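You operate a simulated robot arm through the tools that you are given. There is no shell and no other tool.

The job below is to be done with a simulated robot arm. You get a single attempt, and the scene is never put back.

JOB
Blow the dust off disc W5 at about 2 bar.
Fine: open the red knob, set the grey one, open the green one, use the air wand; leave it in its holder, red and green knobs off. What is to be rubbed or washed off counts as gone when no trace of it is left.

The check looks at the end state, three seconds after you hand in, the way a careful person would. Anything else that was tipped, shoved, dropped, spilled or broken makes it a failure.

ROBOT AND FRAMES
A 7-joint arm with a three-finger gripper, fixed in place. Base frame: the origin is on the floor under the middle of its stand, x ahead of it, y to its left, z up. Lengths are in m, angles in rad, forces in N, time in s.
It reaches about 1.342 m from its shoulder. Its first joint turns from -2.897 to 2.897 rad. Payload 2.69 kg.
The tool frame sits at the grasp point between the pads (the TCP): z along the fingers, y along the line on which they close. The tips reach 0.03 m beyond it. The gripper opens to 0.128 m; its body begins 0.117 m behind the TCP.
Orientation is told as [roll, pitch, yaw] about the base's x, y, z axes, in that order, counted from this pose: with the fingers straight down and closing along the base's y, the tool's x points along the base's -x, its y along +y and its z along -z.

CONTROLS
- The arm moves only by the tool apply_moves. Its argument "deltas" is a list of rows, each an object (a shift or turn left out is 0, a gripper value left out holds the last) with "rot": the turn, a rotation vector about the base's x, y, z in rad, a list of three; "dp": the shift along the base's x, y, z in m, a list of three; "gripper": the finger opening in m, from 0 to 0.128. In form: [{"rot": [wx, wy, wz], "dp": [x, y, z], "gripper": gripper}, ...]. A call has 1 to 20 rows; each row is the pose to reach, as a shift and turn from the pose commanded when the call began. A row lasts 0.2 s, in which the tool goes at most 0.05 m and 0.15 rad; a call with a longer step from one row to the next is refused whole, and so is a gripper value outside its range. Where a pose cannot be reached the arm comes as near as it can. A force on the tool above 40 N (or 10 N above the force at the start of the call, whichever is more), or a blocked arm, ends the call early, and 0.2 s more pass. The fingers move at their own pace (about 0.127 m/s each) and stop on an object; they squeeze with about 41 N. The grip force told is the motor's: it shows also when the fingers shut on nothing. Time passes only in rows, and 0.2 s behind the last, so rows that repeat a pose let the fingers close. The reply holds the time, the measured pose of the TCP, the force on the tool along the base axes, the opening and the grip force, in the units named above and with some noise, with the torque about the TCP (base axes, N m) and any sound that the robot's microphone picked up.
- Cameras (640 x 400 px; columns grow to the right, rows downward): "scene" is fixed at [0.0522, -0.6511, 1.6717]; the picture's right is [0.81, -0.58, 0.00], its down [-0.26, -0.36, -0.90] and it looks along [0.52, 0.73, -0.44] (base axes); focal length 342 px, centre (320, 200). "wrist" rides on the gripper at [0.058, 0.054, -0.131] in the tool frame; the picture's right is [-0.68, 0.74, 0.00], its down [-0.62, -0.57, -0.55] and it looks along [-0.40, -0.37, 0.84] (tool axes); focal length 234 px, centre (320, 200). There is no depth. A picture from a camera that has moved, and an enlarged one, comes with that camera's place and axes in the base frame and with its lens.
- camera(camera): a new picture of that camera. No time passes.
- raise_lower(by): moves the trunk up (or, below 0, down) by that many m; the arm rides with it, the base frame stays. It gives what a move gives, with no picture.
- inspect(camera, box): a new picture of the part [left, top, right, bottom] of that camera's present view, enlarged. No time passes.
- sign_off(): hands the job in; it is judged then, once.

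Places have to be worked out from the pictures, the camera data and where the tool is seen. Open the gripper and draw the arm clear of the work before you hand the job in, unless the task says otherwise.

The tools are called after "Request:" as a command line: name --argument value ..., lists and objects as JSON in quotes. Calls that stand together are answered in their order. apply_moves: Moves the arm, as the interface text tells. Its arguments: {"type":"object","properties":{"deltas":{"type":"array","items":{"type":"object","properties":{"rot":{"type":"array","items":{"type":"number"}},"dp":{"type":"array","items":{"type":"number"}},"gripper":{"type":"number"}}}}},"required":["deltas"]} The other tools are called the same way: raise_lower (by) moves the trunk up or down; camera (camera) takes a picture; inspect (camera, box) takes an enlarged picture of a part of a camera's view; sign_off () hands the job in.

At the start:

```text
time_s: 0.0
position: [0.5733, 0.0653, 1.2955]
tcp_rot: [0.0, 0.001, 0.0]
contact_force: [0.7, 0.4, 0.2]
ft_torque: [0.0, 0.02, -0.01]
grip_width: 0.1284
gripper_force: 0.0
trunk travel left (down, up): [-0.15, 0.2]
```

scene: 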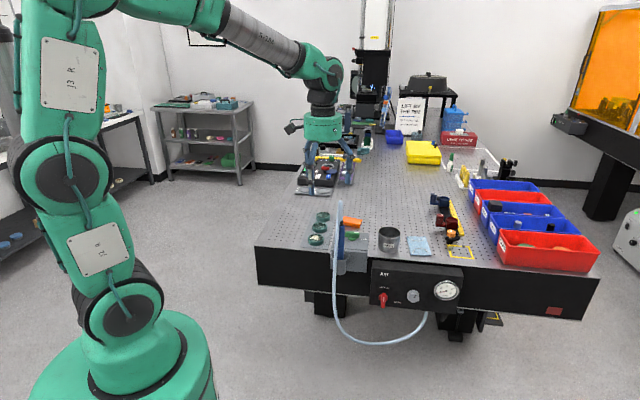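
wrist: 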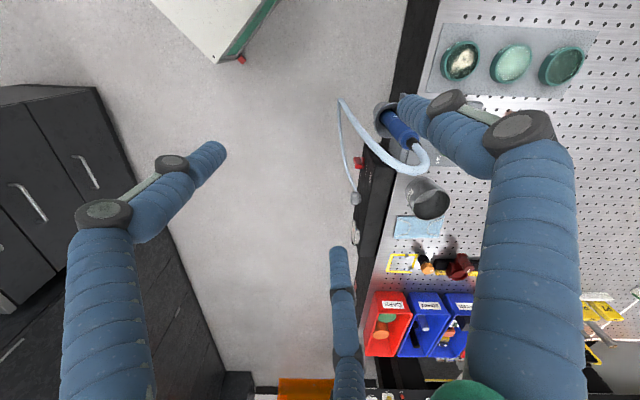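

The pictures show the optical table, an air panel with a red knob and gauge at its front edge, a wand in a holder, and three discs on a plate. I'll enlarge those regions before moving.

Request:
inspect --camera "scene" --box '[320, 180, 480, 320]'

Request:
inspect --camera "scene" --box '[280, 180, 400, 280]'

Request:
inspect --camera "wrist" --box '[330, 0, 640, 240]'

Request:
inspect --camera "scene" --box '[360, 250, 480, 325]'

```text
2.86 times, centred on (400, 250) of scene
camera zoom: at [0.0522, -0.6511, 1.6717], right [0.81, -0.58, 0.0], down [-0.26, -0.36, -0.9], along [0.52, 0.73, -0.44], focal length 976 px, centre (91, 57)
```

zoom: 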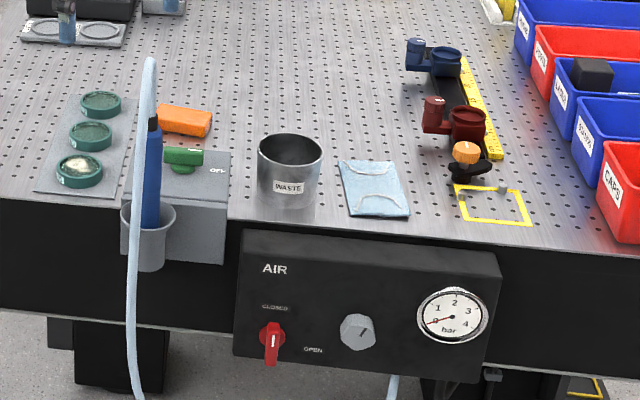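

```text
4.00 times, centred on (340, 230) of scene
camera zoom: at [0.0522, -0.6511, 1.6717], right [0.81, -0.58, 0.0], down [-0.26, -0.36, -0.9], along [0.52, 0.73, -0.44], focal length 1366 px, centre (240, 80)
```

zoom: 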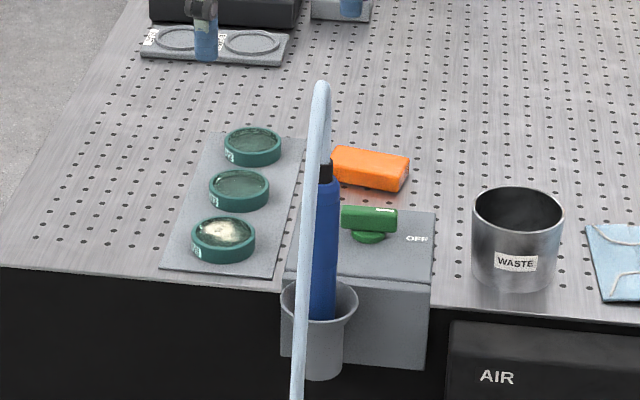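

```text
1.67 times, centred on (485, 120) of wrist
camera zoom: at [0.5139, 0.1194, 1.4274], right [0.68, 0.74, 0.0], down [0.62, -0.57, 0.55], along [0.4, -0.37, -0.84], focal length 390 px, centre (45, 333)
```

zoom: 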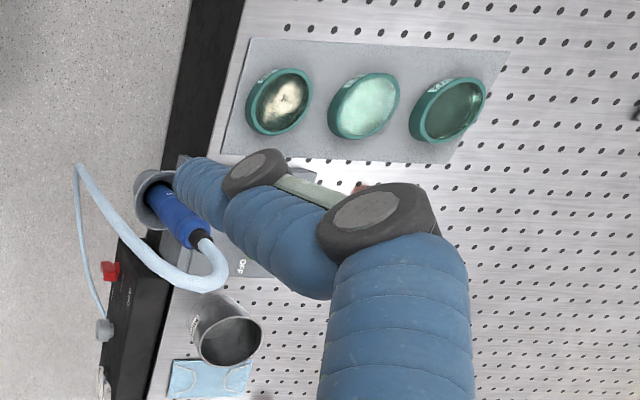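

```text
5.33 times, centred on (420, 288) of scene
camera zoom: at [0.0522, -0.6511, 1.6717], right [0.81, -0.58, 0.0], down [-0.26, -0.36, -0.9], along [0.52, 0.73, -0.44], focal length 1821 px, centre (-213, -267)
```

zoom: 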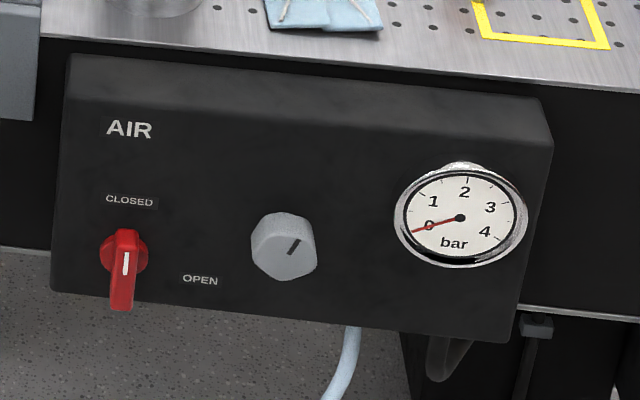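

The three discs carry labels, so I'll zoom in tightly to read them, along with the red and green knobs.

Request:
inspect --camera "scene" --box '[320, 205, 352, 250]'

Request:
inspect --camera "wrist" --box '[430, 30, 600, 100]'

Request:
inspect --camera "scene" --box '[300, 205, 340, 250]'

Request:
inspect --camera "wrist" --box '[330, 80, 450, 240]'

```text
8.89 times, centred on (336, 228) of scene
camera zoom: at [0.0522, -0.6511, 1.6717], right [0.81, -0.58, 0.0], down [-0.26, -0.36, -0.9], along [0.52, 0.73, -0.44], focal length 3036 px, centre (178, -44)
```

zoom: 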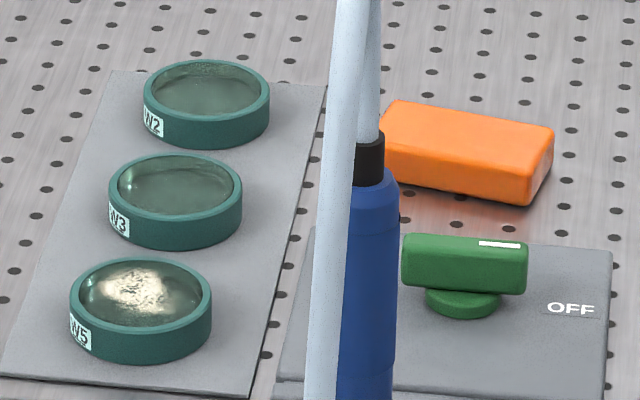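

```text
3.76 times, centred on (515, 65) of wrist
camera zoom: at [0.5139, 0.1194, 1.4274], right [0.68, 0.74, 0.0], down [0.62, -0.57, 0.55], along [0.4, -0.37, -0.84], focal length 882 px, centre (-414, 708)
```

zoom: 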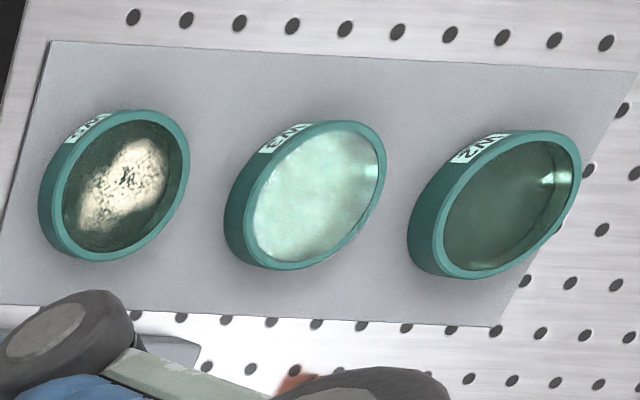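

```text
8.89 times, centred on (320, 228) of scene
camera zoom: at [0.0522, -0.6511, 1.6717], right [0.81, -0.58, 0.0], down [-0.26, -0.36, -0.9], along [0.52, 0.73, -0.44], focal length 3036 px, centre (320, -44)
```

zoom: 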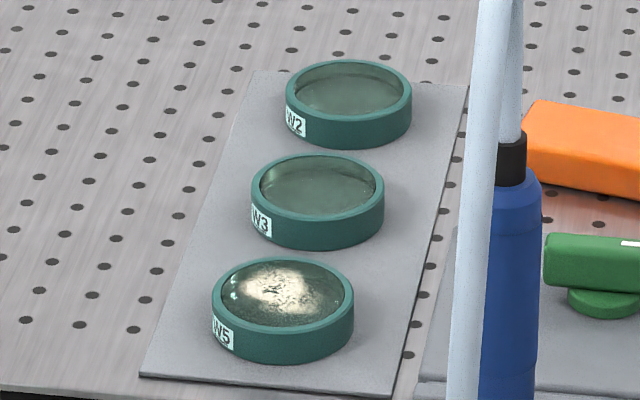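

```text
2.50 times, centred on (390, 160) of wrist
camera zoom: at [0.5139, 0.1194, 1.4274], right [0.68, 0.74, 0.0], down [0.62, -0.57, 0.55], along [0.4, -0.37, -0.84], focal length 585 px, centre (145, 300)
```

zoom: 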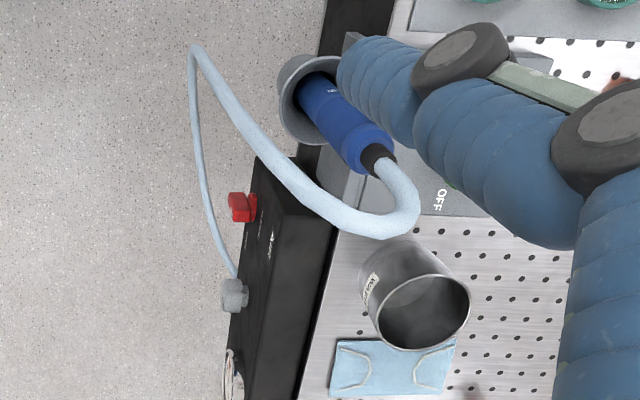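

The label W5 is on the front disc, which carries the pale dust. By triangulation the table sits at about 45° to the base, with "into the table" near [0.7, 0.7, 0], and the red knob is near (0.80, 0.01, 0.78). I'll yaw the tool and pull back so I can look at the panel from the front.

Request:
apply_moves --deltas '[{"rot": [0, 0, -0.131], "dp": [-0.004, -0.036, -0.024]}, {"rot": [0, 0, -0.262], "dp": [-0.008, -0.072, -0.048]}, {"rot": [0, 0, -0.393], "dp": [-0.012, -0.108, -0.072]}, {"rot": [0, 0, -0.524], "dp": [-0.016, -0.144, -0.096]}, {"rot": [0, 0, -0.655], "dp": [-0.02, -0.18, -0.12]}, {"rot": [0, 0, -0.785], "dp": [-0.023, -0.215, -0.145]}]'

```text
time_s: 1.4
position: [0.5502, -0.1486, 1.1508]
tcp_rot: [0.001, -0.001, -0.788]
contact_force: [0.5, 0.3, -1.0]
ft_torque: [-0.06, -0.01, 0.02]
grip_width: 0.128
gripper_force: 0.1
trunk travel left (down, up): [-0.15, 0.2]
```

The arm tracked the move, so I'll tilt the tool to horizontal, facing the panel, while easing to a viewing position.

Request:
apply_moves --deltas '[{"rot": [0.101, -0.101, 0], "dp": [0.0, 0.0, -0.01]}, {"rot": [0.202, -0.202, 0], "dp": [0.0, 0.0, -0.03]}, {"rot": [0.303, -0.303, 0], "dp": [0.0, 0.0, -0.05]}, {"rot": [0.404, -0.404, 0], "dp": [0.005, 0.0, -0.07]}, {"rot": [0.505, -0.505, 0], "dp": [0.01, 0.0, -0.09]}, {"rot": [0.606, -0.606, 0], "dp": [0.015, -0.005, -0.11]}, {"rot": [0.707, -0.707, 0], "dp": [0.02, -0.01, -0.13]}, {"rot": [0.808, -0.808, 0], "dp": [0.03, -0.01, -0.15]}, {"rot": [0.909, -0.909, 0], "dp": [0.035, -0.015, -0.17]}, {"rot": [1.01, -1.01, 0], "dp": [0.04, -0.015, -0.19]}, {"rot": [1.111, -1.111, 0], "dp": [0.047, -0.016, -0.21]}]'

Request:
camera --camera "wrist"

Request:
camera --camera "scene"

```text
time_s: 3.8
position: [0.597, -0.1651, 0.9393]
tcp_rot: [1.573, -0.003, -0.784]
contact_force: [0.0, -0.8, 0.6]
ft_torque: [-0.08, 0.1, -0.01]
grip_width: 0.128
gripper_force: 0.0
trunk travel left (down, up): [-0.15, 0.2]
```

```text
taken
camera wrist: at [0.4625, -0.2166, 0.9953], right [0.48, -0.48, 0.74], down [0.05, -0.82, -0.57], along [0.88, 0.3, -0.37], focal length 234 px, centre (320, 200)
```

wrist: 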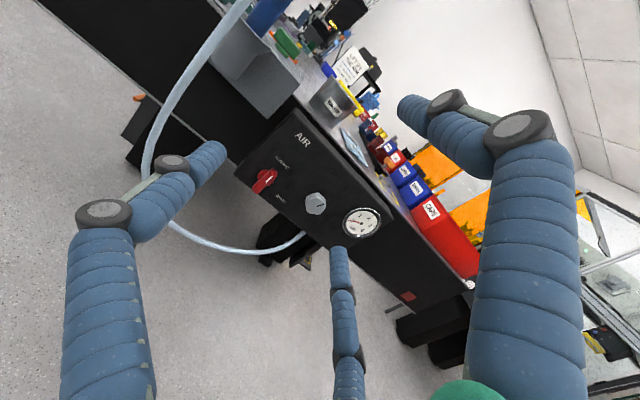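

```text
taken
```

scene: 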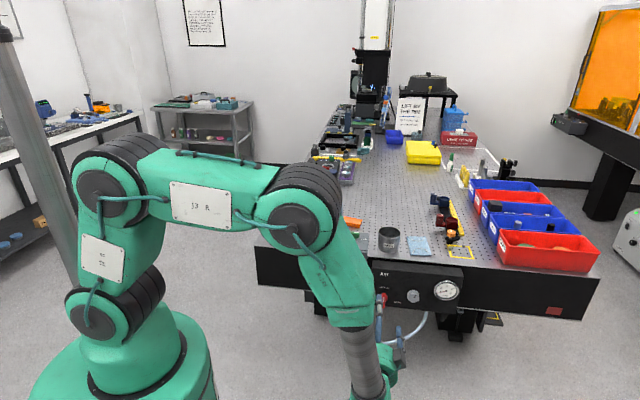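

I have a front view of the panel now. I'll enlarge it to read the knob labels and gauge.

Request:
inspect --camera "wrist" --box '[235, 100, 395, 250]'

Request:
inspect --camera "wrist" --box '[235, 140, 315, 220]'

Request:
inspect --camera "wrist" --box '[300, 180, 390, 245]'

```text
2.67 times, centred on (315, 175) of wrist
camera zoom: at [0.4625, -0.2166, 0.9953], right [0.48, -0.48, 0.74], down [0.05, -0.82, -0.57], along [0.88, 0.3, -0.37], focal length 624 px, centre (333, 267)
```

zoom: 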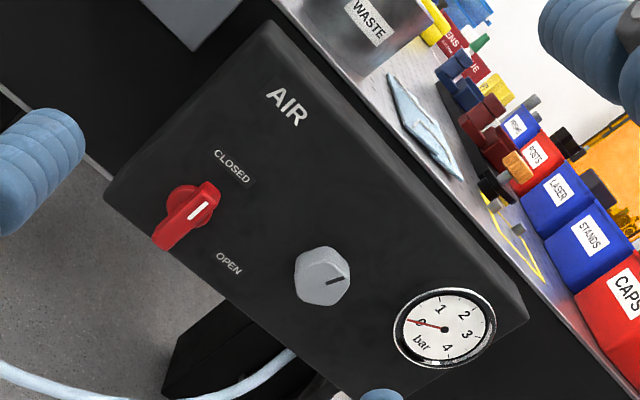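

```text
5.00 times, centred on (275, 180) of wrist
camera zoom: at [0.4625, -0.2166, 0.9953], right [0.48, -0.48, 0.74], down [0.05, -0.82, -0.57], along [0.88, 0.3, -0.37], focal length 1171 px, centre (545, 300)
```

zoom: 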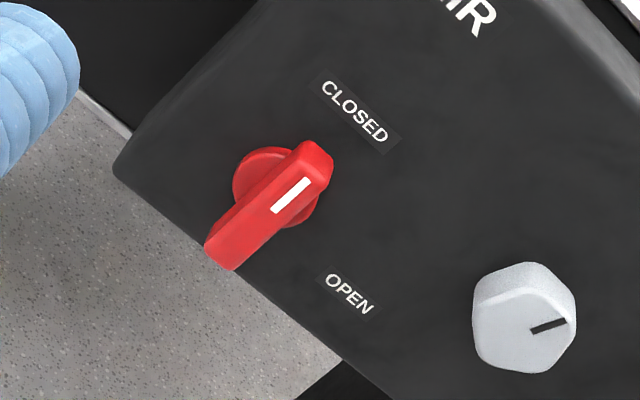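

```text
6.15 times, centred on (345, 212) of wrist
camera zoom: at [0.4625, -0.2166, 0.9953], right [0.48, -0.48, 0.74], down [0.05, -0.82, -0.57], along [0.88, 0.3, -0.37], focal length 1441 px, centre (166, 123)
```

zoom: 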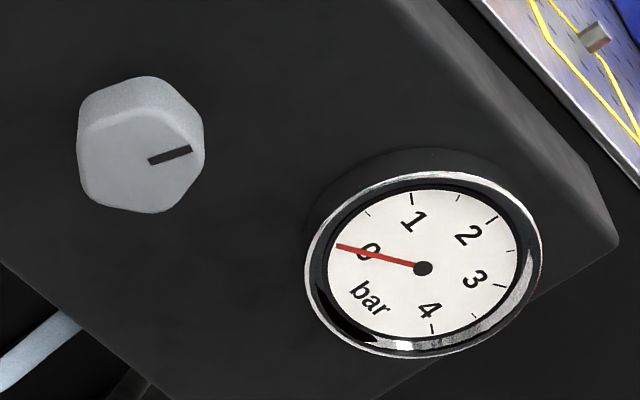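

The white mark on the red lever points up at CLOSED, so it has to turn clockwise about 90° towards OPEN; the gauge reads 0. I put the red lever at roughly E=0.56, N=0.56, Z=0.78 in a table-aligned frame, and the hose clear to the left and below. I'll move closer for a second view to triangulate.

Request:
apply_moves --deltas '[{"dp": [0.02, 0.013, -0.035]}, {"dp": [0.041, 0.026, -0.07]}, {"dp": [0.062, 0.039, -0.105]}, {"dp": [0.082, 0.052, -0.139]}, {"dp": [0.082, 0.052, -0.139]}]'

Request:
camera --camera "wrist"

Request:
inspect --camera "wrist" --box '[240, 60, 440, 220]'

```text
time_s: 5.0
position: [0.6797, -0.1129, 0.7994]
tcp_rot: [1.572, 0.001, -0.787]
contact_force: [0.6, 0.3, -0.1]
ft_torque: [0.01, -0.03, 0.03]
grip_width: 0.1279
gripper_force: 0.0
trunk travel left (down, up): [-0.15, 0.2]
```

```text
taken
camera wrist: at [0.5451, -0.1647, 0.8551], right [0.48, -0.48, 0.74], down [0.05, -0.82, -0.57], along [0.88, 0.31, -0.37], focal length 234 px, centre (320, 200)
```

wrist: 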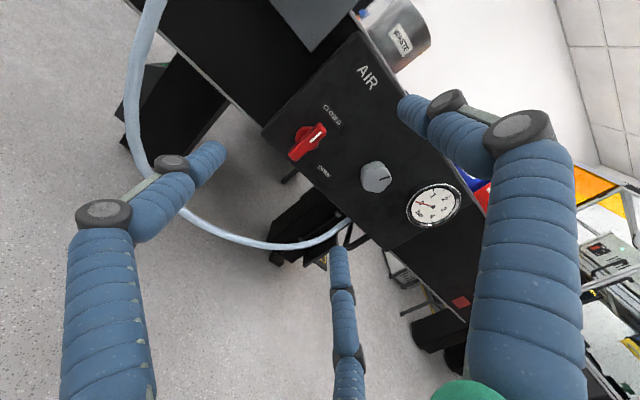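

```text
2.50 times, centred on (340, 140) of wrist
camera zoom: at [0.5451, -0.1647, 0.8551], right [0.48, -0.48, 0.74], down [0.05, -0.82, -0.57], along [0.88, 0.31, -0.37], focal length 585 px, centre (270, 350)
```

zoom: 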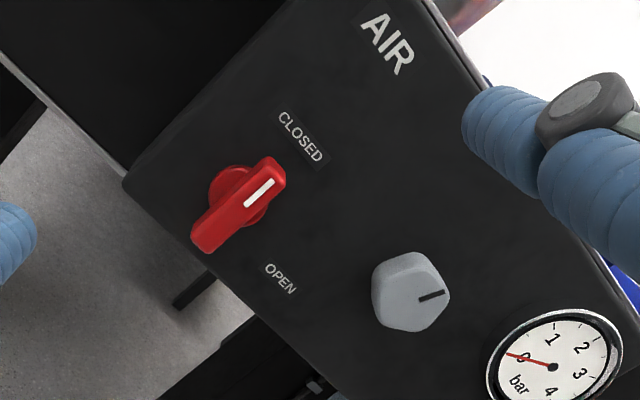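

Triangulating the two views agrees to about 1 mm: red pivot E≈0.566, Z≈0.773, lever front N≈0.558 and panel face N≈0.588. Before gripping anything I'll close the fingers in free air to see how they meet.

Request:
apply_moves --deltas '[{"gripper": 0.02}, {"gripper": 0.02}, {"gripper": 0.02}, {"gripper": 0.02}]'

Request:
camera --camera "wrist"

Request:
inspect --camera "scene" --box '[330, 240, 470, 400]'

```text
time_s: 6.0
position: [0.6798, -0.1124, 0.8016]
tcp_rot: [1.571, 0.002, -0.785]
contact_force: [0.4, -1.2, 0.2]
ft_torque: [0.02, 0.05, 0.02]
grip_width: 0.0202
gripper_force: 0.0
trunk travel left (down, up): [-0.15, 0.2]
```

```text
taken
camera wrist: at [0.5446, -0.1647, 0.8555], right [0.48, -0.48, 0.74], down [0.05, -0.82, -0.57], along [0.88, 0.31, -0.37], focal length 234 px, centre (320, 200)
```

wrist: 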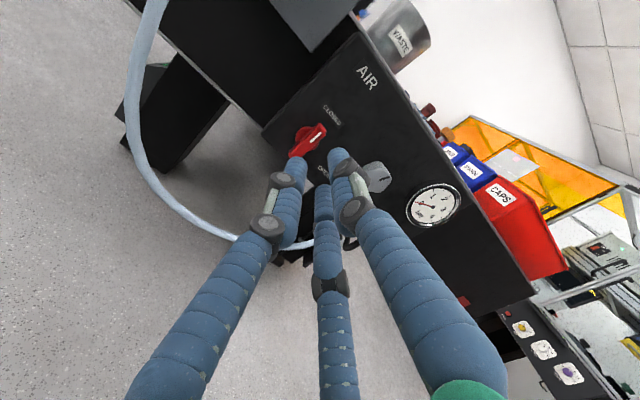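

```text
2.50 times, centred on (400, 320) of scene
camera zoom: at [0.0522, -0.6511, 1.6717], right [0.81, -0.58, 0.0], down [-0.26, -0.36, -0.9], along [0.52, 0.73, -0.44], focal length 854 px, centre (120, -100)
```

zoom: 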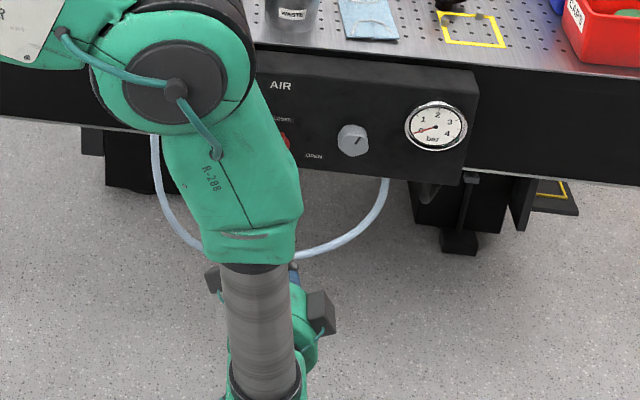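

The gripper is a three-jaw type whose fingers converge at 120°, which suits these knobs. I'll turn the tool −90° about its own axis, open it partway, and line up with the red lever. That lets the lever be gripped sideways and then turned clockwise back to this comfortable wrist angle.

Request:
apply_moves --deltas '[{"rot": [-0.101, -0.101, 0], "dp": [0.001, -0.001, -0.005], "gripper": 0.08}, {"rot": [-0.202, -0.202, 0], "dp": [0.002, -0.002, -0.01]}, {"rot": [-0.303, -0.303, 0], "dp": [0.003, -0.003, -0.015]}, {"rot": [-0.404, -0.404, 0], "dp": [0.004, -0.004, -0.02]}, {"rot": [-0.505, -0.505, 0], "dp": [0.004, -0.004, -0.025]}, {"rot": [-0.606, -0.606, 0], "dp": [0.004, -0.004, -0.028]}, {"rot": [-0.707, -0.707, 0], "dp": [0.004, -0.004, -0.028]}, {"rot": [-0.808, -0.808, 0], "dp": [0.004, -0.004, -0.028]}, {"rot": [-0.909, -0.909, 0], "dp": [0.004, -0.004, -0.028]}, {"rot": [-1.01, -1.01, 0], "dp": [0.004, -0.004, -0.028]}, {"rot": [-1.1107, -1.1107, 0], "dp": [0.004, -0.004, -0.028]}, {"rot": [-1.1107, -1.1107, 0], "dp": [0.004, -0.004, -0.028]}]'

Request:
camera --camera "wrist"

Request:
camera --camera "scene"

```text
time_s: 8.6
position: [0.6832, -0.1154, 0.7723]
tcp_rot: [-1.529, -1.571, 2.315]
contact_force: [0.0, -0.3, 0.2]
ft_torque: [0.0, 0.01, 0.03]
grip_width: 0.08
gripper_force: 0.1
trunk travel left (down, up): [-0.15, 0.2]
```

```text
taken
camera wrist: at [0.5518, -0.172, 0.7157], right [-0.52, 0.52, 0.68], down [0.01, -0.79, 0.62], along [0.85, 0.33, 0.4], focal length 234 px, centre (320, 200)
```

wrist: 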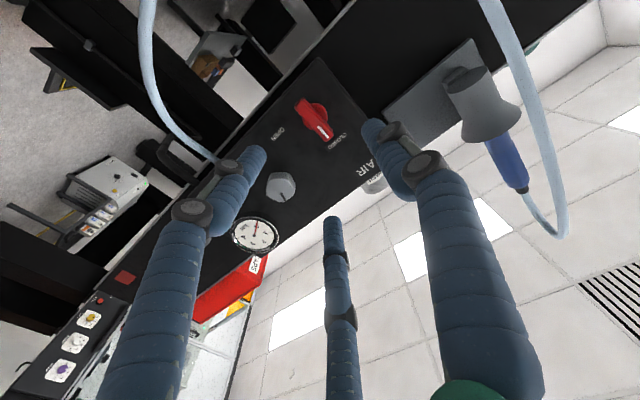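

```text
taken
```

scene: 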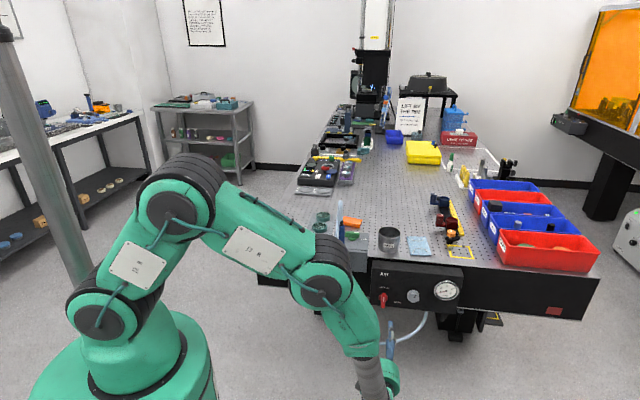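

The tool is in the new orientation. I'll enlarge the view around the red lever to verify its pivot position.

Request:
inspect --camera "wrist" --box '[260, 70, 380, 170]'

Request:
inspect --camera "wrist" --box '[220, 150, 320, 270]'

```text
4.00 times, centred on (320, 120) of wrist
camera zoom: at [0.5518, -0.172, 0.7157], right [-0.52, 0.52, 0.68], down [0.01, -0.79, 0.62], along [0.85, 0.33, 0.4], focal length 937 px, centre (320, 520)
```

zoom: 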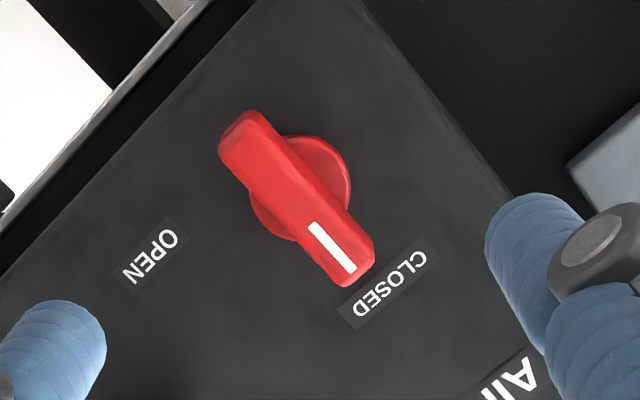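

```text
3.33 times, centred on (270, 210) of wrist
camera zoom: at [0.5518, -0.172, 0.7157], right [-0.52, 0.52, 0.68], down [0.01, -0.79, 0.62], along [0.85, 0.33, 0.4], focal length 781 px, centre (487, 167)
```

zoom: 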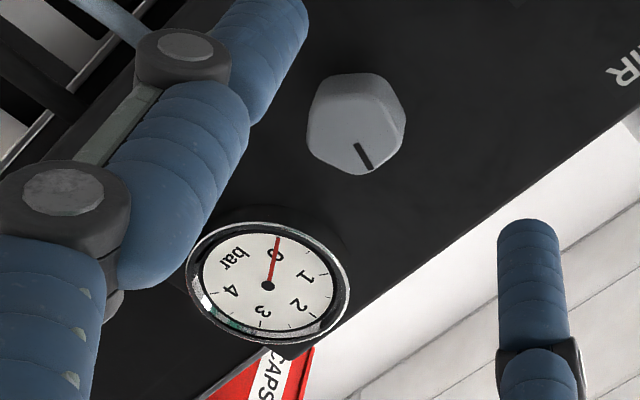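

With refined camera axes the red pivot comes out at E≈0.569, Z≈0.770 and the lever front at N≈0.566. I'll approach to about 4 cm short of it with the fingers still open and check again.

Request:
apply_moves --deltas '[{"dp": [0.024, 0.023, -0.001]}, {"dp": [0.048, 0.046, -0.002]}, {"dp": [0.0726, 0.0689, -0.0035]}, {"dp": [0.0726, 0.0689, -0.0035]}]'

Request:
camera --camera "wrist"

Request:
inspect --camera "wrist" --box '[240, 80, 400, 220]'

```text
time_s: 9.6
position: [0.7548, -0.046, 0.7687]
tcp_rot: [-0.97, -1.571, 1.756]
contact_force: [-0.2, 0.2, 0.0]
ft_torque: [0.02, -0.03, 0.02]
grip_width: 0.0798
gripper_force: 0.0
trunk travel left (down, up): [-0.15, 0.2]
```

```text
taken
camera wrist: at [0.6235, -0.102, 0.7113], right [-0.52, 0.52, 0.68], down [0.01, -0.79, 0.62], along [0.85, 0.33, 0.4], focal length 234 px, centre (320, 200)
```

wrist: 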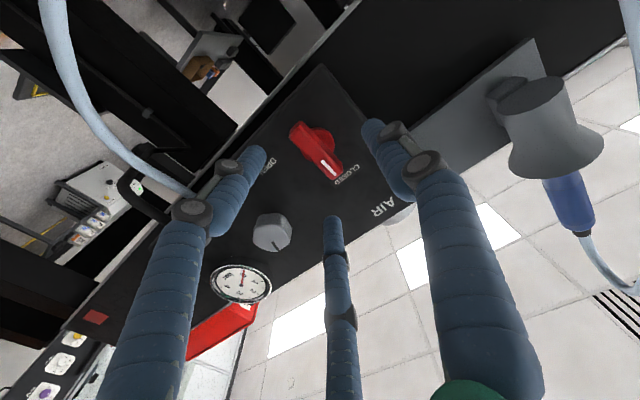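

```text
2.86 times, centred on (320, 150) of wrist
camera zoom: at [0.6235, -0.102, 0.7113], right [-0.52, 0.52, 0.68], down [0.01, -0.79, 0.62], along [0.85, 0.33, 0.4], focal length 669 px, centre (320, 343)
```

zoom: 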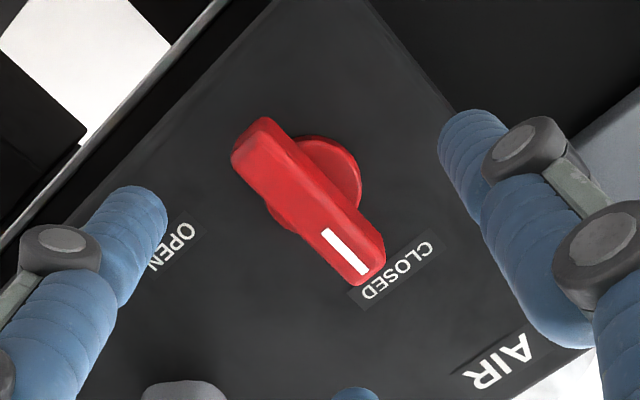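

The lever centre appears about 2–3 mm right and low of the tool axis. I'll correct that and advance so the tips surround the lever about 14 mm deep, short of the panel.

Request:
apply_moves --deltas '[{"dp": [0.0125, 0.0115, -0.001]}, {"dp": [0.025, 0.023, -0.002]}, {"dp": [0.0375, 0.0347, -0.002]}, {"dp": [0.0375, 0.0347, -0.002]}]'

Request:
camera --camera "wrist"

Request:
inspect --camera "wrist" --box '[240, 80, 400, 220]'

```text
time_s: 10.6
position: [0.7927, -0.0114, 0.7673]
tcp_rot: [-1.253, -1.569, 2.039]
contact_force: [0.7, -0.6, 0.0]
ft_torque: [0.0, -0.03, -0.02]
grip_width: 0.08
gripper_force: 0.0
trunk travel left (down, up): [-0.15, 0.2]
```

```text
taken
camera wrist: at [0.662, -0.0678, 0.7099], right [-0.52, 0.52, 0.68], down [0.01, -0.79, 0.62], along [0.85, 0.33, 0.4], focal length 234 px, centre (320, 200)
```

wrist: 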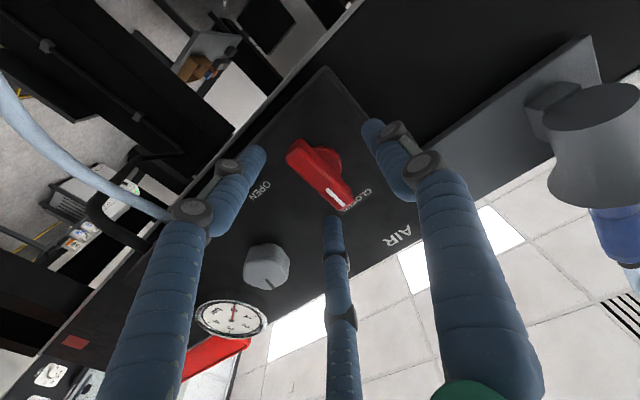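

```text
2.86 times, centred on (320, 150) of wrist
camera zoom: at [0.662, -0.0678, 0.7099], right [-0.52, 0.52, 0.68], down [0.01, -0.79, 0.62], along [0.85, 0.33, 0.4], focal length 669 px, centre (320, 343)
```

zoom: 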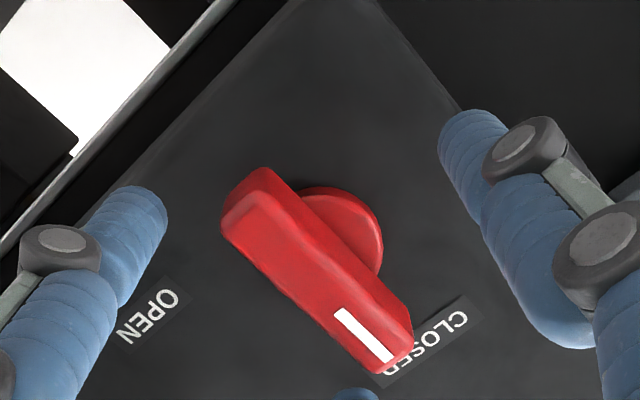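

The lever is centred on the tool axis. I'll close the fingers on it.

Request:
apply_moves --deltas '[{"gripper": 0.04}, {"gripper": 0.02}, {"gripper": 0.0}, {"gripper": 0.0}, {"gripper": 0.0}]'

Request:
camera --camera "wrist"

Request:
inspect --camera "wrist" --box '[240, 80, 400, 220]'

```text
time_s: 11.5
position: [0.7975, -0.0145, 0.7697]
tcp_rot: [-1.902, -1.565, 2.684]
contact_force: [2.9, -2.6, -4.1]
ft_torque: [-0.49, 0.71, 0.03]
grip_width: 0.0256
gripper_force: 45.3
trunk travel left (down, up): [-0.15, 0.2]
stopped in row 4: the force on the tool passed its limit at 42 N (the readings are from after the stop); the commanded pose is now the measured one
```

```text
taken
camera wrist: at [0.6659, -0.0709, 0.712], right [-0.52, 0.53, 0.67], down [0.0, -0.79, 0.62], along [0.85, 0.33, 0.41], focal length 234 px, centre (320, 200)
```

wrist: 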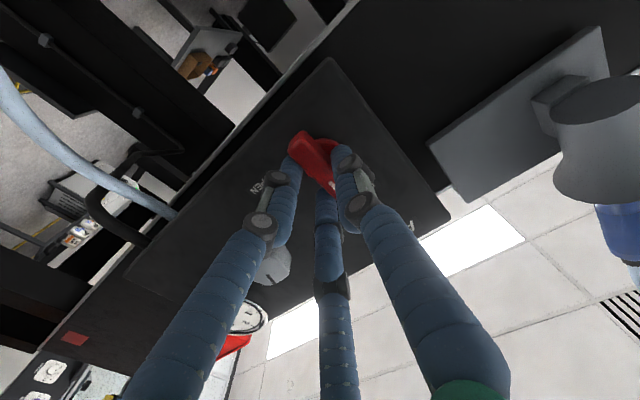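

```text
2.86 times, centred on (320, 150) of wrist
camera zoom: at [0.6659, -0.0709, 0.712], right [-0.52, 0.53, 0.67], down [0.0, -0.79, 0.62], along [0.85, 0.33, 0.41], focal length 669 px, centre (320, 343)
```

zoom: 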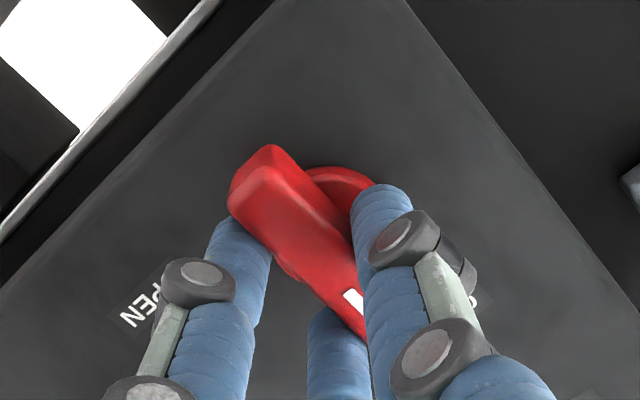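

The fingers hold the lever at 45 N, and the tool centred itself about 5 mm right of the lever's midline. I'll turn it clockwise by about half the travel, moving the TCP around the pivot to keep side forces low.

Request:
apply_moves --deltas '[{"rot": [0.099, 0.099, 0], "dp": [0.0, 0.0, -0.0007], "gripper": 0.0}, {"rot": [0.198, 0.198, 0], "dp": [-0.0001, 0.0001, -0.0014]}, {"rot": [0.297, 0.297, 0], "dp": [-0.0003, 0.0003, -0.002]}, {"rot": [0.396, 0.396, 0], "dp": [-0.0005, 0.0005, -0.0027]}, {"rot": [0.495, 0.495, 0], "dp": [-0.0008, 0.0008, -0.0032]}, {"rot": [0.594, 0.594, 0], "dp": [-0.0012, 0.0012, -0.0037]}]'

Request:
camera --camera "wrist"

Request:
inspect --camera "scene" --box '[360, 250, 480, 325]'

```text
time_s: 12.9
position: [0.7969, -0.0148, 0.766]
tcp_rot: [1.567, -0.734, -0.79]
contact_force: [16.6, -24.0, -18.5]
ft_torque: [-0.45, 0.42, 0.0]
grip_width: 0.0259
gripper_force: 45.3
trunk travel left (down, up): [-0.15, 0.2]
```

```text
taken
camera wrist: at [0.6471, -0.0518, 0.7677], right [0.01, -0.01, 1.0], down [0.2, -0.98, -0.01], along [0.98, 0.2, -0.01], focal length 234 px, centre (320, 200)
```

wrist: 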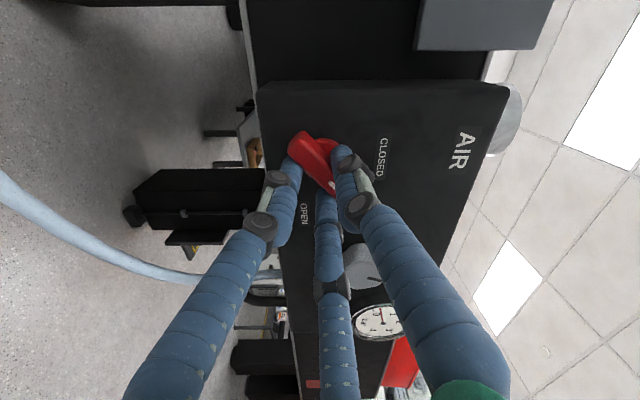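

```text
5.33 times, centred on (420, 288) of scene
camera zoom: at [0.0522, -0.6511, 1.6717], right [0.81, -0.58, 0.0], down [-0.26, -0.36, -0.9], along [0.52, 0.73, -0.44], focal length 1821 px, centre (-213, -267)
```

zoom: 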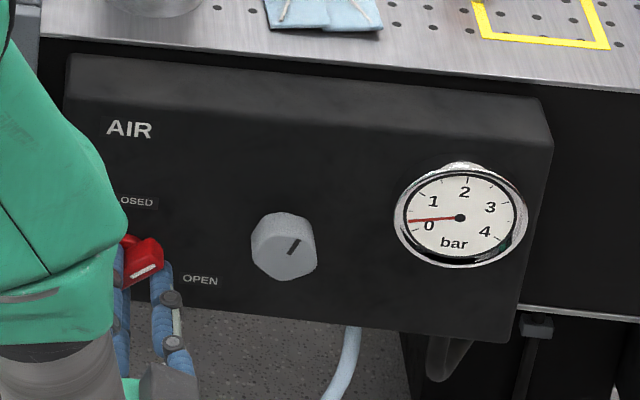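

The lever is following and the needle has started to lift, but there is about 30 N of side load pushing right and down. I'll relieve that first, then finish the turn to 90° around a re-estimated pivot (E 0.569, Z 0.767).

Request:
apply_moves --deltas '[{"dp": [0.0014, -0.0014, -0.001], "gripper": 0.0}, {"rot": [0.1032, 0.1032, 0], "dp": [0.0011, -0.0011, -0.0018]}, {"rot": [0.2065, 0.2065, 0], "dp": [0.0008, -0.0008, -0.0025]}, {"rot": [0.3097, 0.3097, 0], "dp": [0.0004, -0.0004, -0.0031]}, {"rot": [0.413, 0.413, 0], "dp": [-0.0001, 0.0001, -0.0036]}, {"rot": [0.517, 0.517, 0], "dp": [-0.0006, 0.0006, -0.0041]}, {"rot": [0.517, 0.517, 0], "dp": [-0.0006, 0.0006, -0.0041]}]'

Request:
camera --camera "wrist"

Request:
inspect --camera "scene" --box '[360, 250, 480, 325]'

```text
time_s: 14.5
position: [0.7936, -0.0132, 0.7632]
tcp_rot: [1.567, -0.004, -0.785]
contact_force: [-0.8, -1.1, 3.3]
ft_torque: [0.25, -0.22, -0.27]
grip_width: 0.0255
gripper_force: 45.2
trunk travel left (down, up): [-0.15, 0.2]
```

```text
taken
camera wrist: at [0.66, -0.065, 0.818], right [0.48, -0.48, 0.74], down [0.05, -0.83, -0.56], along [0.88, 0.3, -0.37], focal length 234 px, centre (320, 200)
```

wrist: 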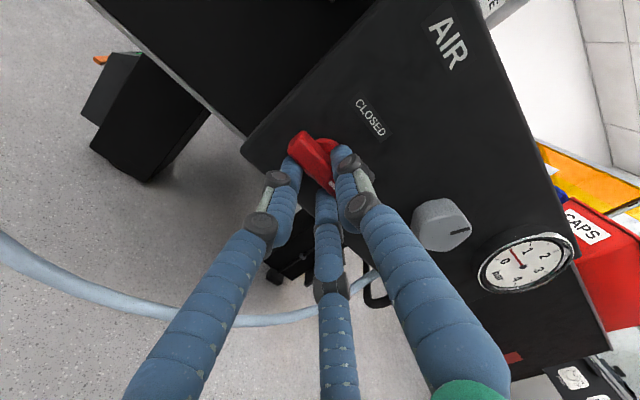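

```text
5.33 times, centred on (420, 288) of scene
camera zoom: at [0.0522, -0.6511, 1.6717], right [0.81, -0.58, 0.0], down [-0.26, -0.36, -0.9], along [0.52, 0.73, -0.44], focal length 1821 px, centre (-213, -267)
```

zoom: 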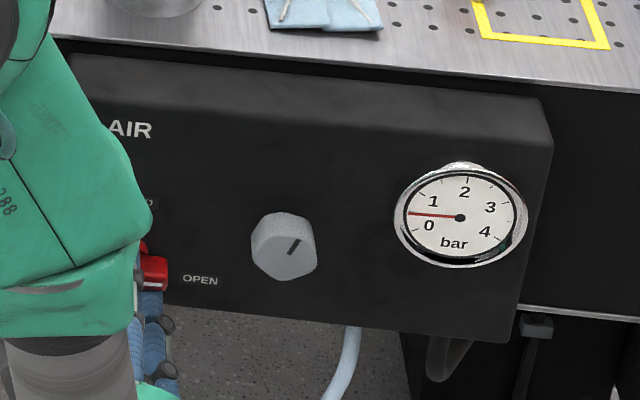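

The lever is at 90° with forces near zero, and the needle reads roughly 0.5 bar and may still be moving. I'll release the lever and hold a moment to see where the needle settles.

Request:
apply_moves --deltas '[{"gripper": 0.05}, {"gripper": 0.09}, {"gripper": 0.09}, {"gripper": 0.09}]'

Request:
inspect --camera "wrist" --box '[240, 80, 600, 305]'

Request:
inspect --camera "scene" --box '[360, 250, 480, 325]'

```text
time_s: 15.5
position: [0.7968, -0.0136, 0.7624]
tcp_rot: [1.566, -0.005, -0.788]
contact_force: [-1.2, 1.2, -0.6]
ft_torque: [0.0, 0.01, 0.01]
grip_width: 0.0902
gripper_force: 0.0
trunk travel left (down, up): [-0.15, 0.2]
```

```text
1.78 times, centred on (420, 192) of wrist
camera zoom: at [0.6602, -0.0652, 0.8177], right [0.48, -0.47, 0.74], down [0.05, -0.83, -0.56], along [0.88, 0.3, -0.37], focal length 416 px, centre (142, 213)
```

zoom: 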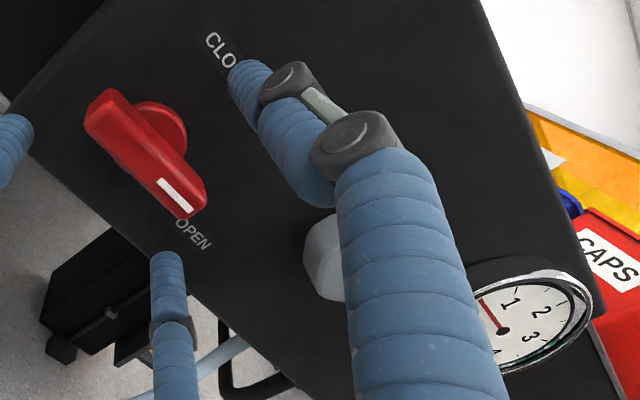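

```text
5.33 times, centred on (420, 288) of scene
camera zoom: at [0.0522, -0.6511, 1.6717], right [0.81, -0.58, 0.0], down [-0.26, -0.36, -0.9], along [0.52, 0.73, -0.44], focal length 1821 px, centre (-213, -267)
```

zoom: 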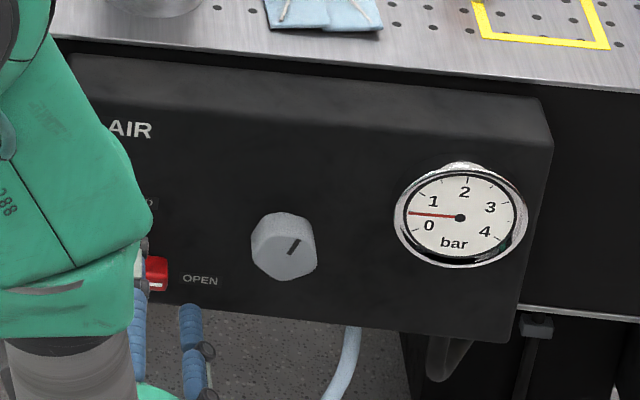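

The red lever now points right at OPEN, and with the grey regulator as it stands the gauge settles near 0.4 bar. I'll back straight out, turn the wrist back 90° for turning room, and line up in front of the grey knob (E≈0.674, Z≈0.805).

Request:
apply_moves --deltas '[{"dp": [-0.0283, -0.0283, 0], "gripper": 0.09}, {"dp": [-0.0566, -0.0566, 0]}, {"dp": [-0.0849, -0.0849, 0]}, {"rot": [-0.101, -0.101, 0], "dp": [-0.0783, -0.0915, 0.0039]}, {"rot": [-0.202, -0.202, 0], "dp": [-0.0717, -0.098, 0.0078]}, {"rot": [-0.303, -0.303, 0], "dp": [-0.0652, -0.1046, 0.0118]}, {"rot": [-0.404, -0.404, 0], "dp": [-0.0586, -0.1112, 0.0157]}, {"rot": [-0.505, -0.505, 0], "dp": [-0.052, -0.1178, 0.0196]}, {"rot": [-0.606, -0.606, 0], "dp": [-0.0454, -0.1243, 0.0235]}, {"rot": [-0.707, -0.707, 0], "dp": [-0.0388, -0.1309, 0.0274]}, {"rot": [-0.808, -0.808, 0], "dp": [-0.0322, -0.1375, 0.0313]}, {"rot": [-0.909, -0.909, 0], "dp": [-0.0257, -0.1441, 0.0353]}, {"rot": [-1.01, -1.01, 0], "dp": [-0.0191, -0.1506, 0.0392]}, {"rot": [-1.1107, -1.1107, 0], "dp": [-0.0125, -0.1572, 0.0431]}, {"rot": [-1.1107, -1.1107, 0], "dp": [-0.0125, -0.1572, 0.0431]}]'

Request:
camera --camera "wrist"

Request:
inspect --camera "wrist" --box '[240, 60, 400, 200]'

Request:
inspect --camera "scene" --box '[360, 250, 480, 325]'

```text
time_s: 18.7
position: [0.7831, -0.1714, 0.8058]
tcp_rot: [-1.963, -1.563, 2.746]
contact_force: [-0.4, -0.5, -0.2]
ft_torque: [-0.01, -0.01, 0.02]
grip_width: 0.0899
gripper_force: 0.2
trunk travel left (down, up): [-0.15, 0.2]
```

```text
taken
camera wrist: at [0.6515, -0.2261, 0.7479], right [-0.52, 0.52, 0.67], down [0.0, -0.79, 0.62], along [0.85, 0.33, 0.41], focal length 234 px, centre (320, 200)
```

wrist: 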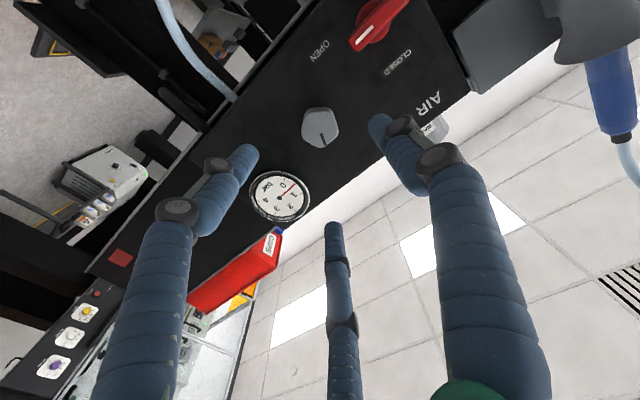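

```text
2.86 times, centred on (320, 130) of wrist
camera zoom: at [0.6515, -0.2261, 0.7479], right [-0.52, 0.52, 0.67], down [0.0, -0.79, 0.62], along [0.85, 0.33, 0.41], focal length 669 px, centre (320, 400)
```

zoom: 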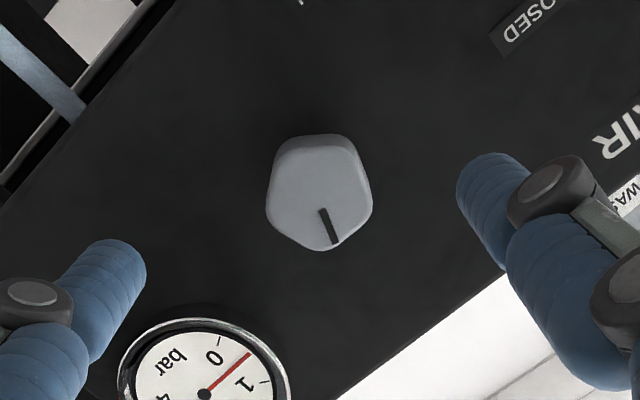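

```text
5.33 times, centred on (420, 288) of scene
camera zoom: at [0.0522, -0.6511, 1.6717], right [0.81, -0.58, 0.0], down [-0.26, -0.36, -0.9], along [0.52, 0.73, -0.44], focal length 1821 px, centre (-213, -267)
```

zoom: 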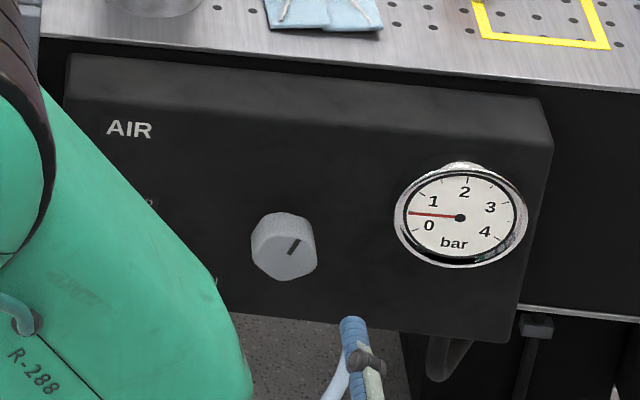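

The grey knob (five-sided) is centred on the tool axis within about 2 mm. I'll advance with the fingers partly open so the tips surround it, stopping short of the panel.

Request:
apply_moves --deltas '[{"dp": [0.021, 0.0215, 0], "gripper": 0.078}, {"dp": [0.0425, 0.043, 0]}, {"dp": [0.064, 0.065, 0]}, {"dp": [0.085, 0.0865, -0.001]}, {"dp": [0.085, 0.0865, -0.001]}]'

Request:
camera --camera "wrist"

Request:
inspect --camera "wrist" --box '[240, 80, 400, 220]'

```text
time_s: 19.9
position: [0.8671, -0.0834, 0.8055]
tcp_rot: [-2.006, -1.565, 2.787]
contact_force: [0.0, 0.0, -0.1]
ft_torque: [0.0, -0.01, 0.0]
grip_width: 0.0778
gripper_force: 0.1
trunk travel left (down, up): [-0.15, 0.2]
```

```text
taken
camera wrist: at [0.7366, -0.1397, 0.7468], right [-0.52, 0.52, 0.67], down [0.01, -0.79, 0.62], along [0.85, 0.33, 0.41], focal length 234 px, centre (320, 200)
```

wrist: 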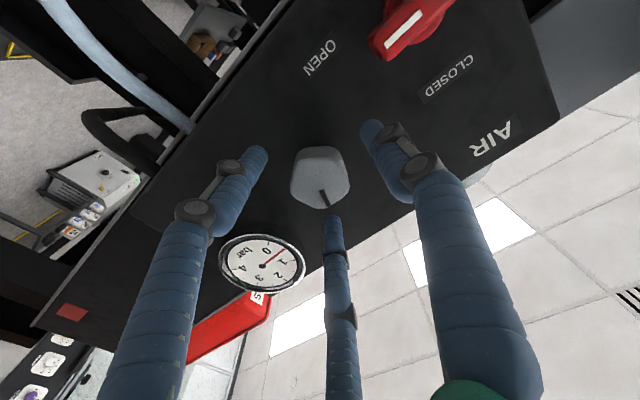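

```text
2.86 times, centred on (320, 150) of wrist
camera zoom: at [0.7366, -0.1397, 0.7468], right [-0.52, 0.52, 0.67], down [0.01, -0.79, 0.62], along [0.85, 0.33, 0.41], focal length 669 px, centre (320, 343)
```

zoom: 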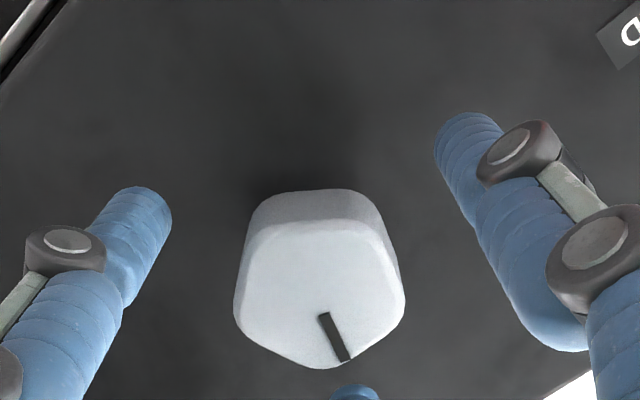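

Alignment looks right, so I'll close on the grey knob.

Request:
apply_moves --deltas '[{"gripper": 0.06}, {"gripper": 0.05}, {"gripper": 0.04}, {"gripper": 0.03}, {"gripper": 0.03}]'

Request:
camera --camera "wrist"

```text
time_s: 21.1
position: [0.8686, -0.085, 0.8052]
tcp_rot: [-2.051, -1.563, 2.829]
contact_force: [2.8, -3.0, -0.1]
ft_torque: [-0.01, 0.03, -0.17]
grip_width: 0.0416
gripper_force: 9.0
trunk travel left (down, up): [-0.15, 0.2]
```

```text
taken
camera wrist: at [0.7366, -0.1403, 0.7471], right [-0.52, 0.52, 0.67], down [0.0, -0.79, 0.62], along [0.85, 0.33, 0.41], focal length 234 px, centre (320, 200)
```

wrist: 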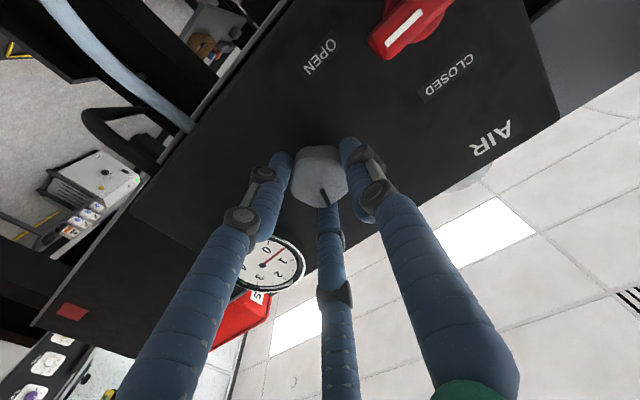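

The knob is held at width 0.042 with low side load. I'll firm up the grip a little and turn clockwise about 25° to see which way and how fast the gauge responds.

Request:
apply_moves --deltas '[{"gripper": 0.015}, {"rot": [0.099, 0.099, 0], "gripper": 0.015}, {"rot": [0.198, 0.198, 0]}, {"rot": [0.297, 0.297, 0]}, {"rot": [0.297, 0.297, 0]}]'

Request:
inspect --camera "scene" --box '[360, 250, 480, 325]'

Request:
inspect --camera "wrist" --box '[200, 120, 400, 300]'

```text
time_s: 22.3
position: [0.8685, -0.0846, 0.8053]
tcp_rot: [1.574, -1.154, -0.796]
contact_force: [9.1, -12.9, 0.8]
ft_torque: [-0.01, 0.0, -0.54]
grip_width: 0.0406
gripper_force: 44.5
trunk travel left (down, up): [-0.15, 0.2]
```

```text
5.33 times, centred on (420, 288) of scene
camera zoom: at [0.0522, -0.6511, 1.6717], right [0.81, -0.58, 0.0], down [-0.26, -0.36, -0.9], along [0.52, 0.73, -0.44], focal length 1821 px, centre (-213, -267)
```

zoom: 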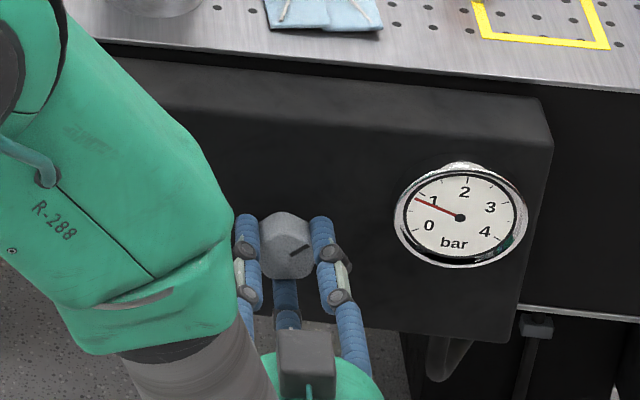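

```text
2.22 times, centred on (300, 210) of wrist
camera zoom: at [0.723, -0.1266, 0.7743], right [-0.28, 0.28, 0.92], down [0.15, -0.93, 0.33], along [0.95, 0.23, 0.22], focal length 520 px, centre (364, 178)
```

zoom: 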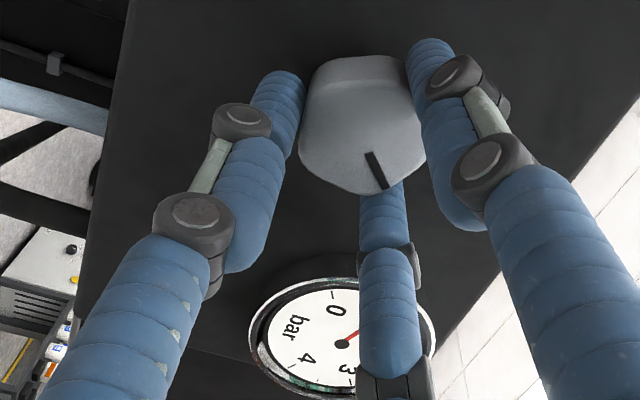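

A 0.42 rad clockwise turn raised the gauge from about 0.45 to roughly 0.85–0.9 bar, so clockwise increases it at about 1 bar/rad. I'll continue about 0.84 rad and re-read.

Request:
apply_moves --deltas '[{"rot": [0.099, 0.099, 0], "dp": [0.0006, -0.0006, 0], "gripper": 0.015}, {"rot": [0.198, 0.198, 0], "dp": [0.0006, -0.0006, 0]}, {"rot": [0.297, 0.297, 0], "dp": [0.0006, -0.0006, 0]}, {"rot": [0.396, 0.396, 0], "dp": [0.0006, -0.0006, 0]}, {"rot": [0.495, 0.495, 0], "dp": [0.0006, -0.0006, 0]}, {"rot": [0.594, 0.594, 0], "dp": [0.0006, -0.0006, 0]}, {"rot": [0.594, 0.594, 0], "dp": [0.0006, -0.0006, 0]}]'

Request:
inspect --camera "scene" --box '[425, 275, 470, 305]'

Request:
camera --camera "wrist"

```text
time_s: 23.9
position: [0.8681, -0.0848, 0.8053]
tcp_rot: [1.569, -0.313, -0.789]
contact_force: [3.9, -16.3, 8.1]
ft_torque: [0.24, -0.23, -0.43]
grip_width: 0.0409
gripper_force: 44.8
trunk travel left (down, up): [-0.15, 0.2]
```

```text
13.33 times, centred on (448, 290) of scene
camera zoom: at [0.0522, -0.6511, 1.6717], right [0.81, -0.58, 0.0], down [-0.26, -0.36, -0.9], along [0.52, 0.73, -0.44], focal length 4553 px, centre (-1380, -1000)
```

zoom: 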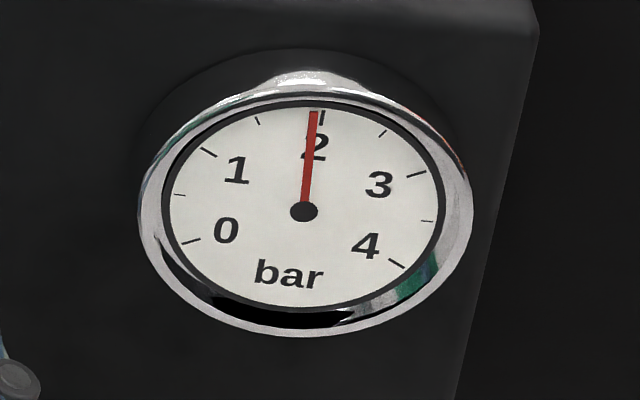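

```text
taken
camera wrist: at [0.7236, -0.1273, 0.8398], right [0.29, -0.29, 0.91], down [0.15, -0.93, -0.35], along [0.94, 0.23, -0.23], focal length 234 px, centre (320, 200)
```

wrist: 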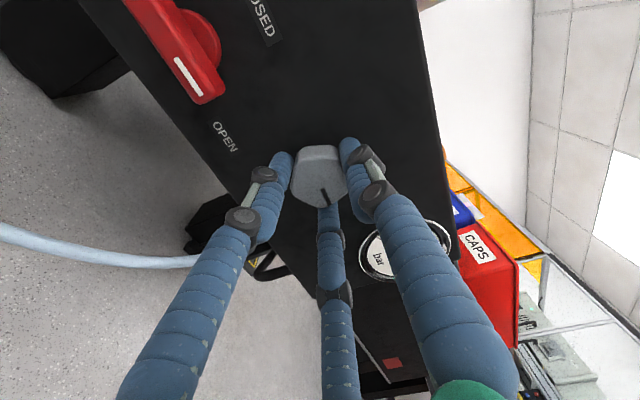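

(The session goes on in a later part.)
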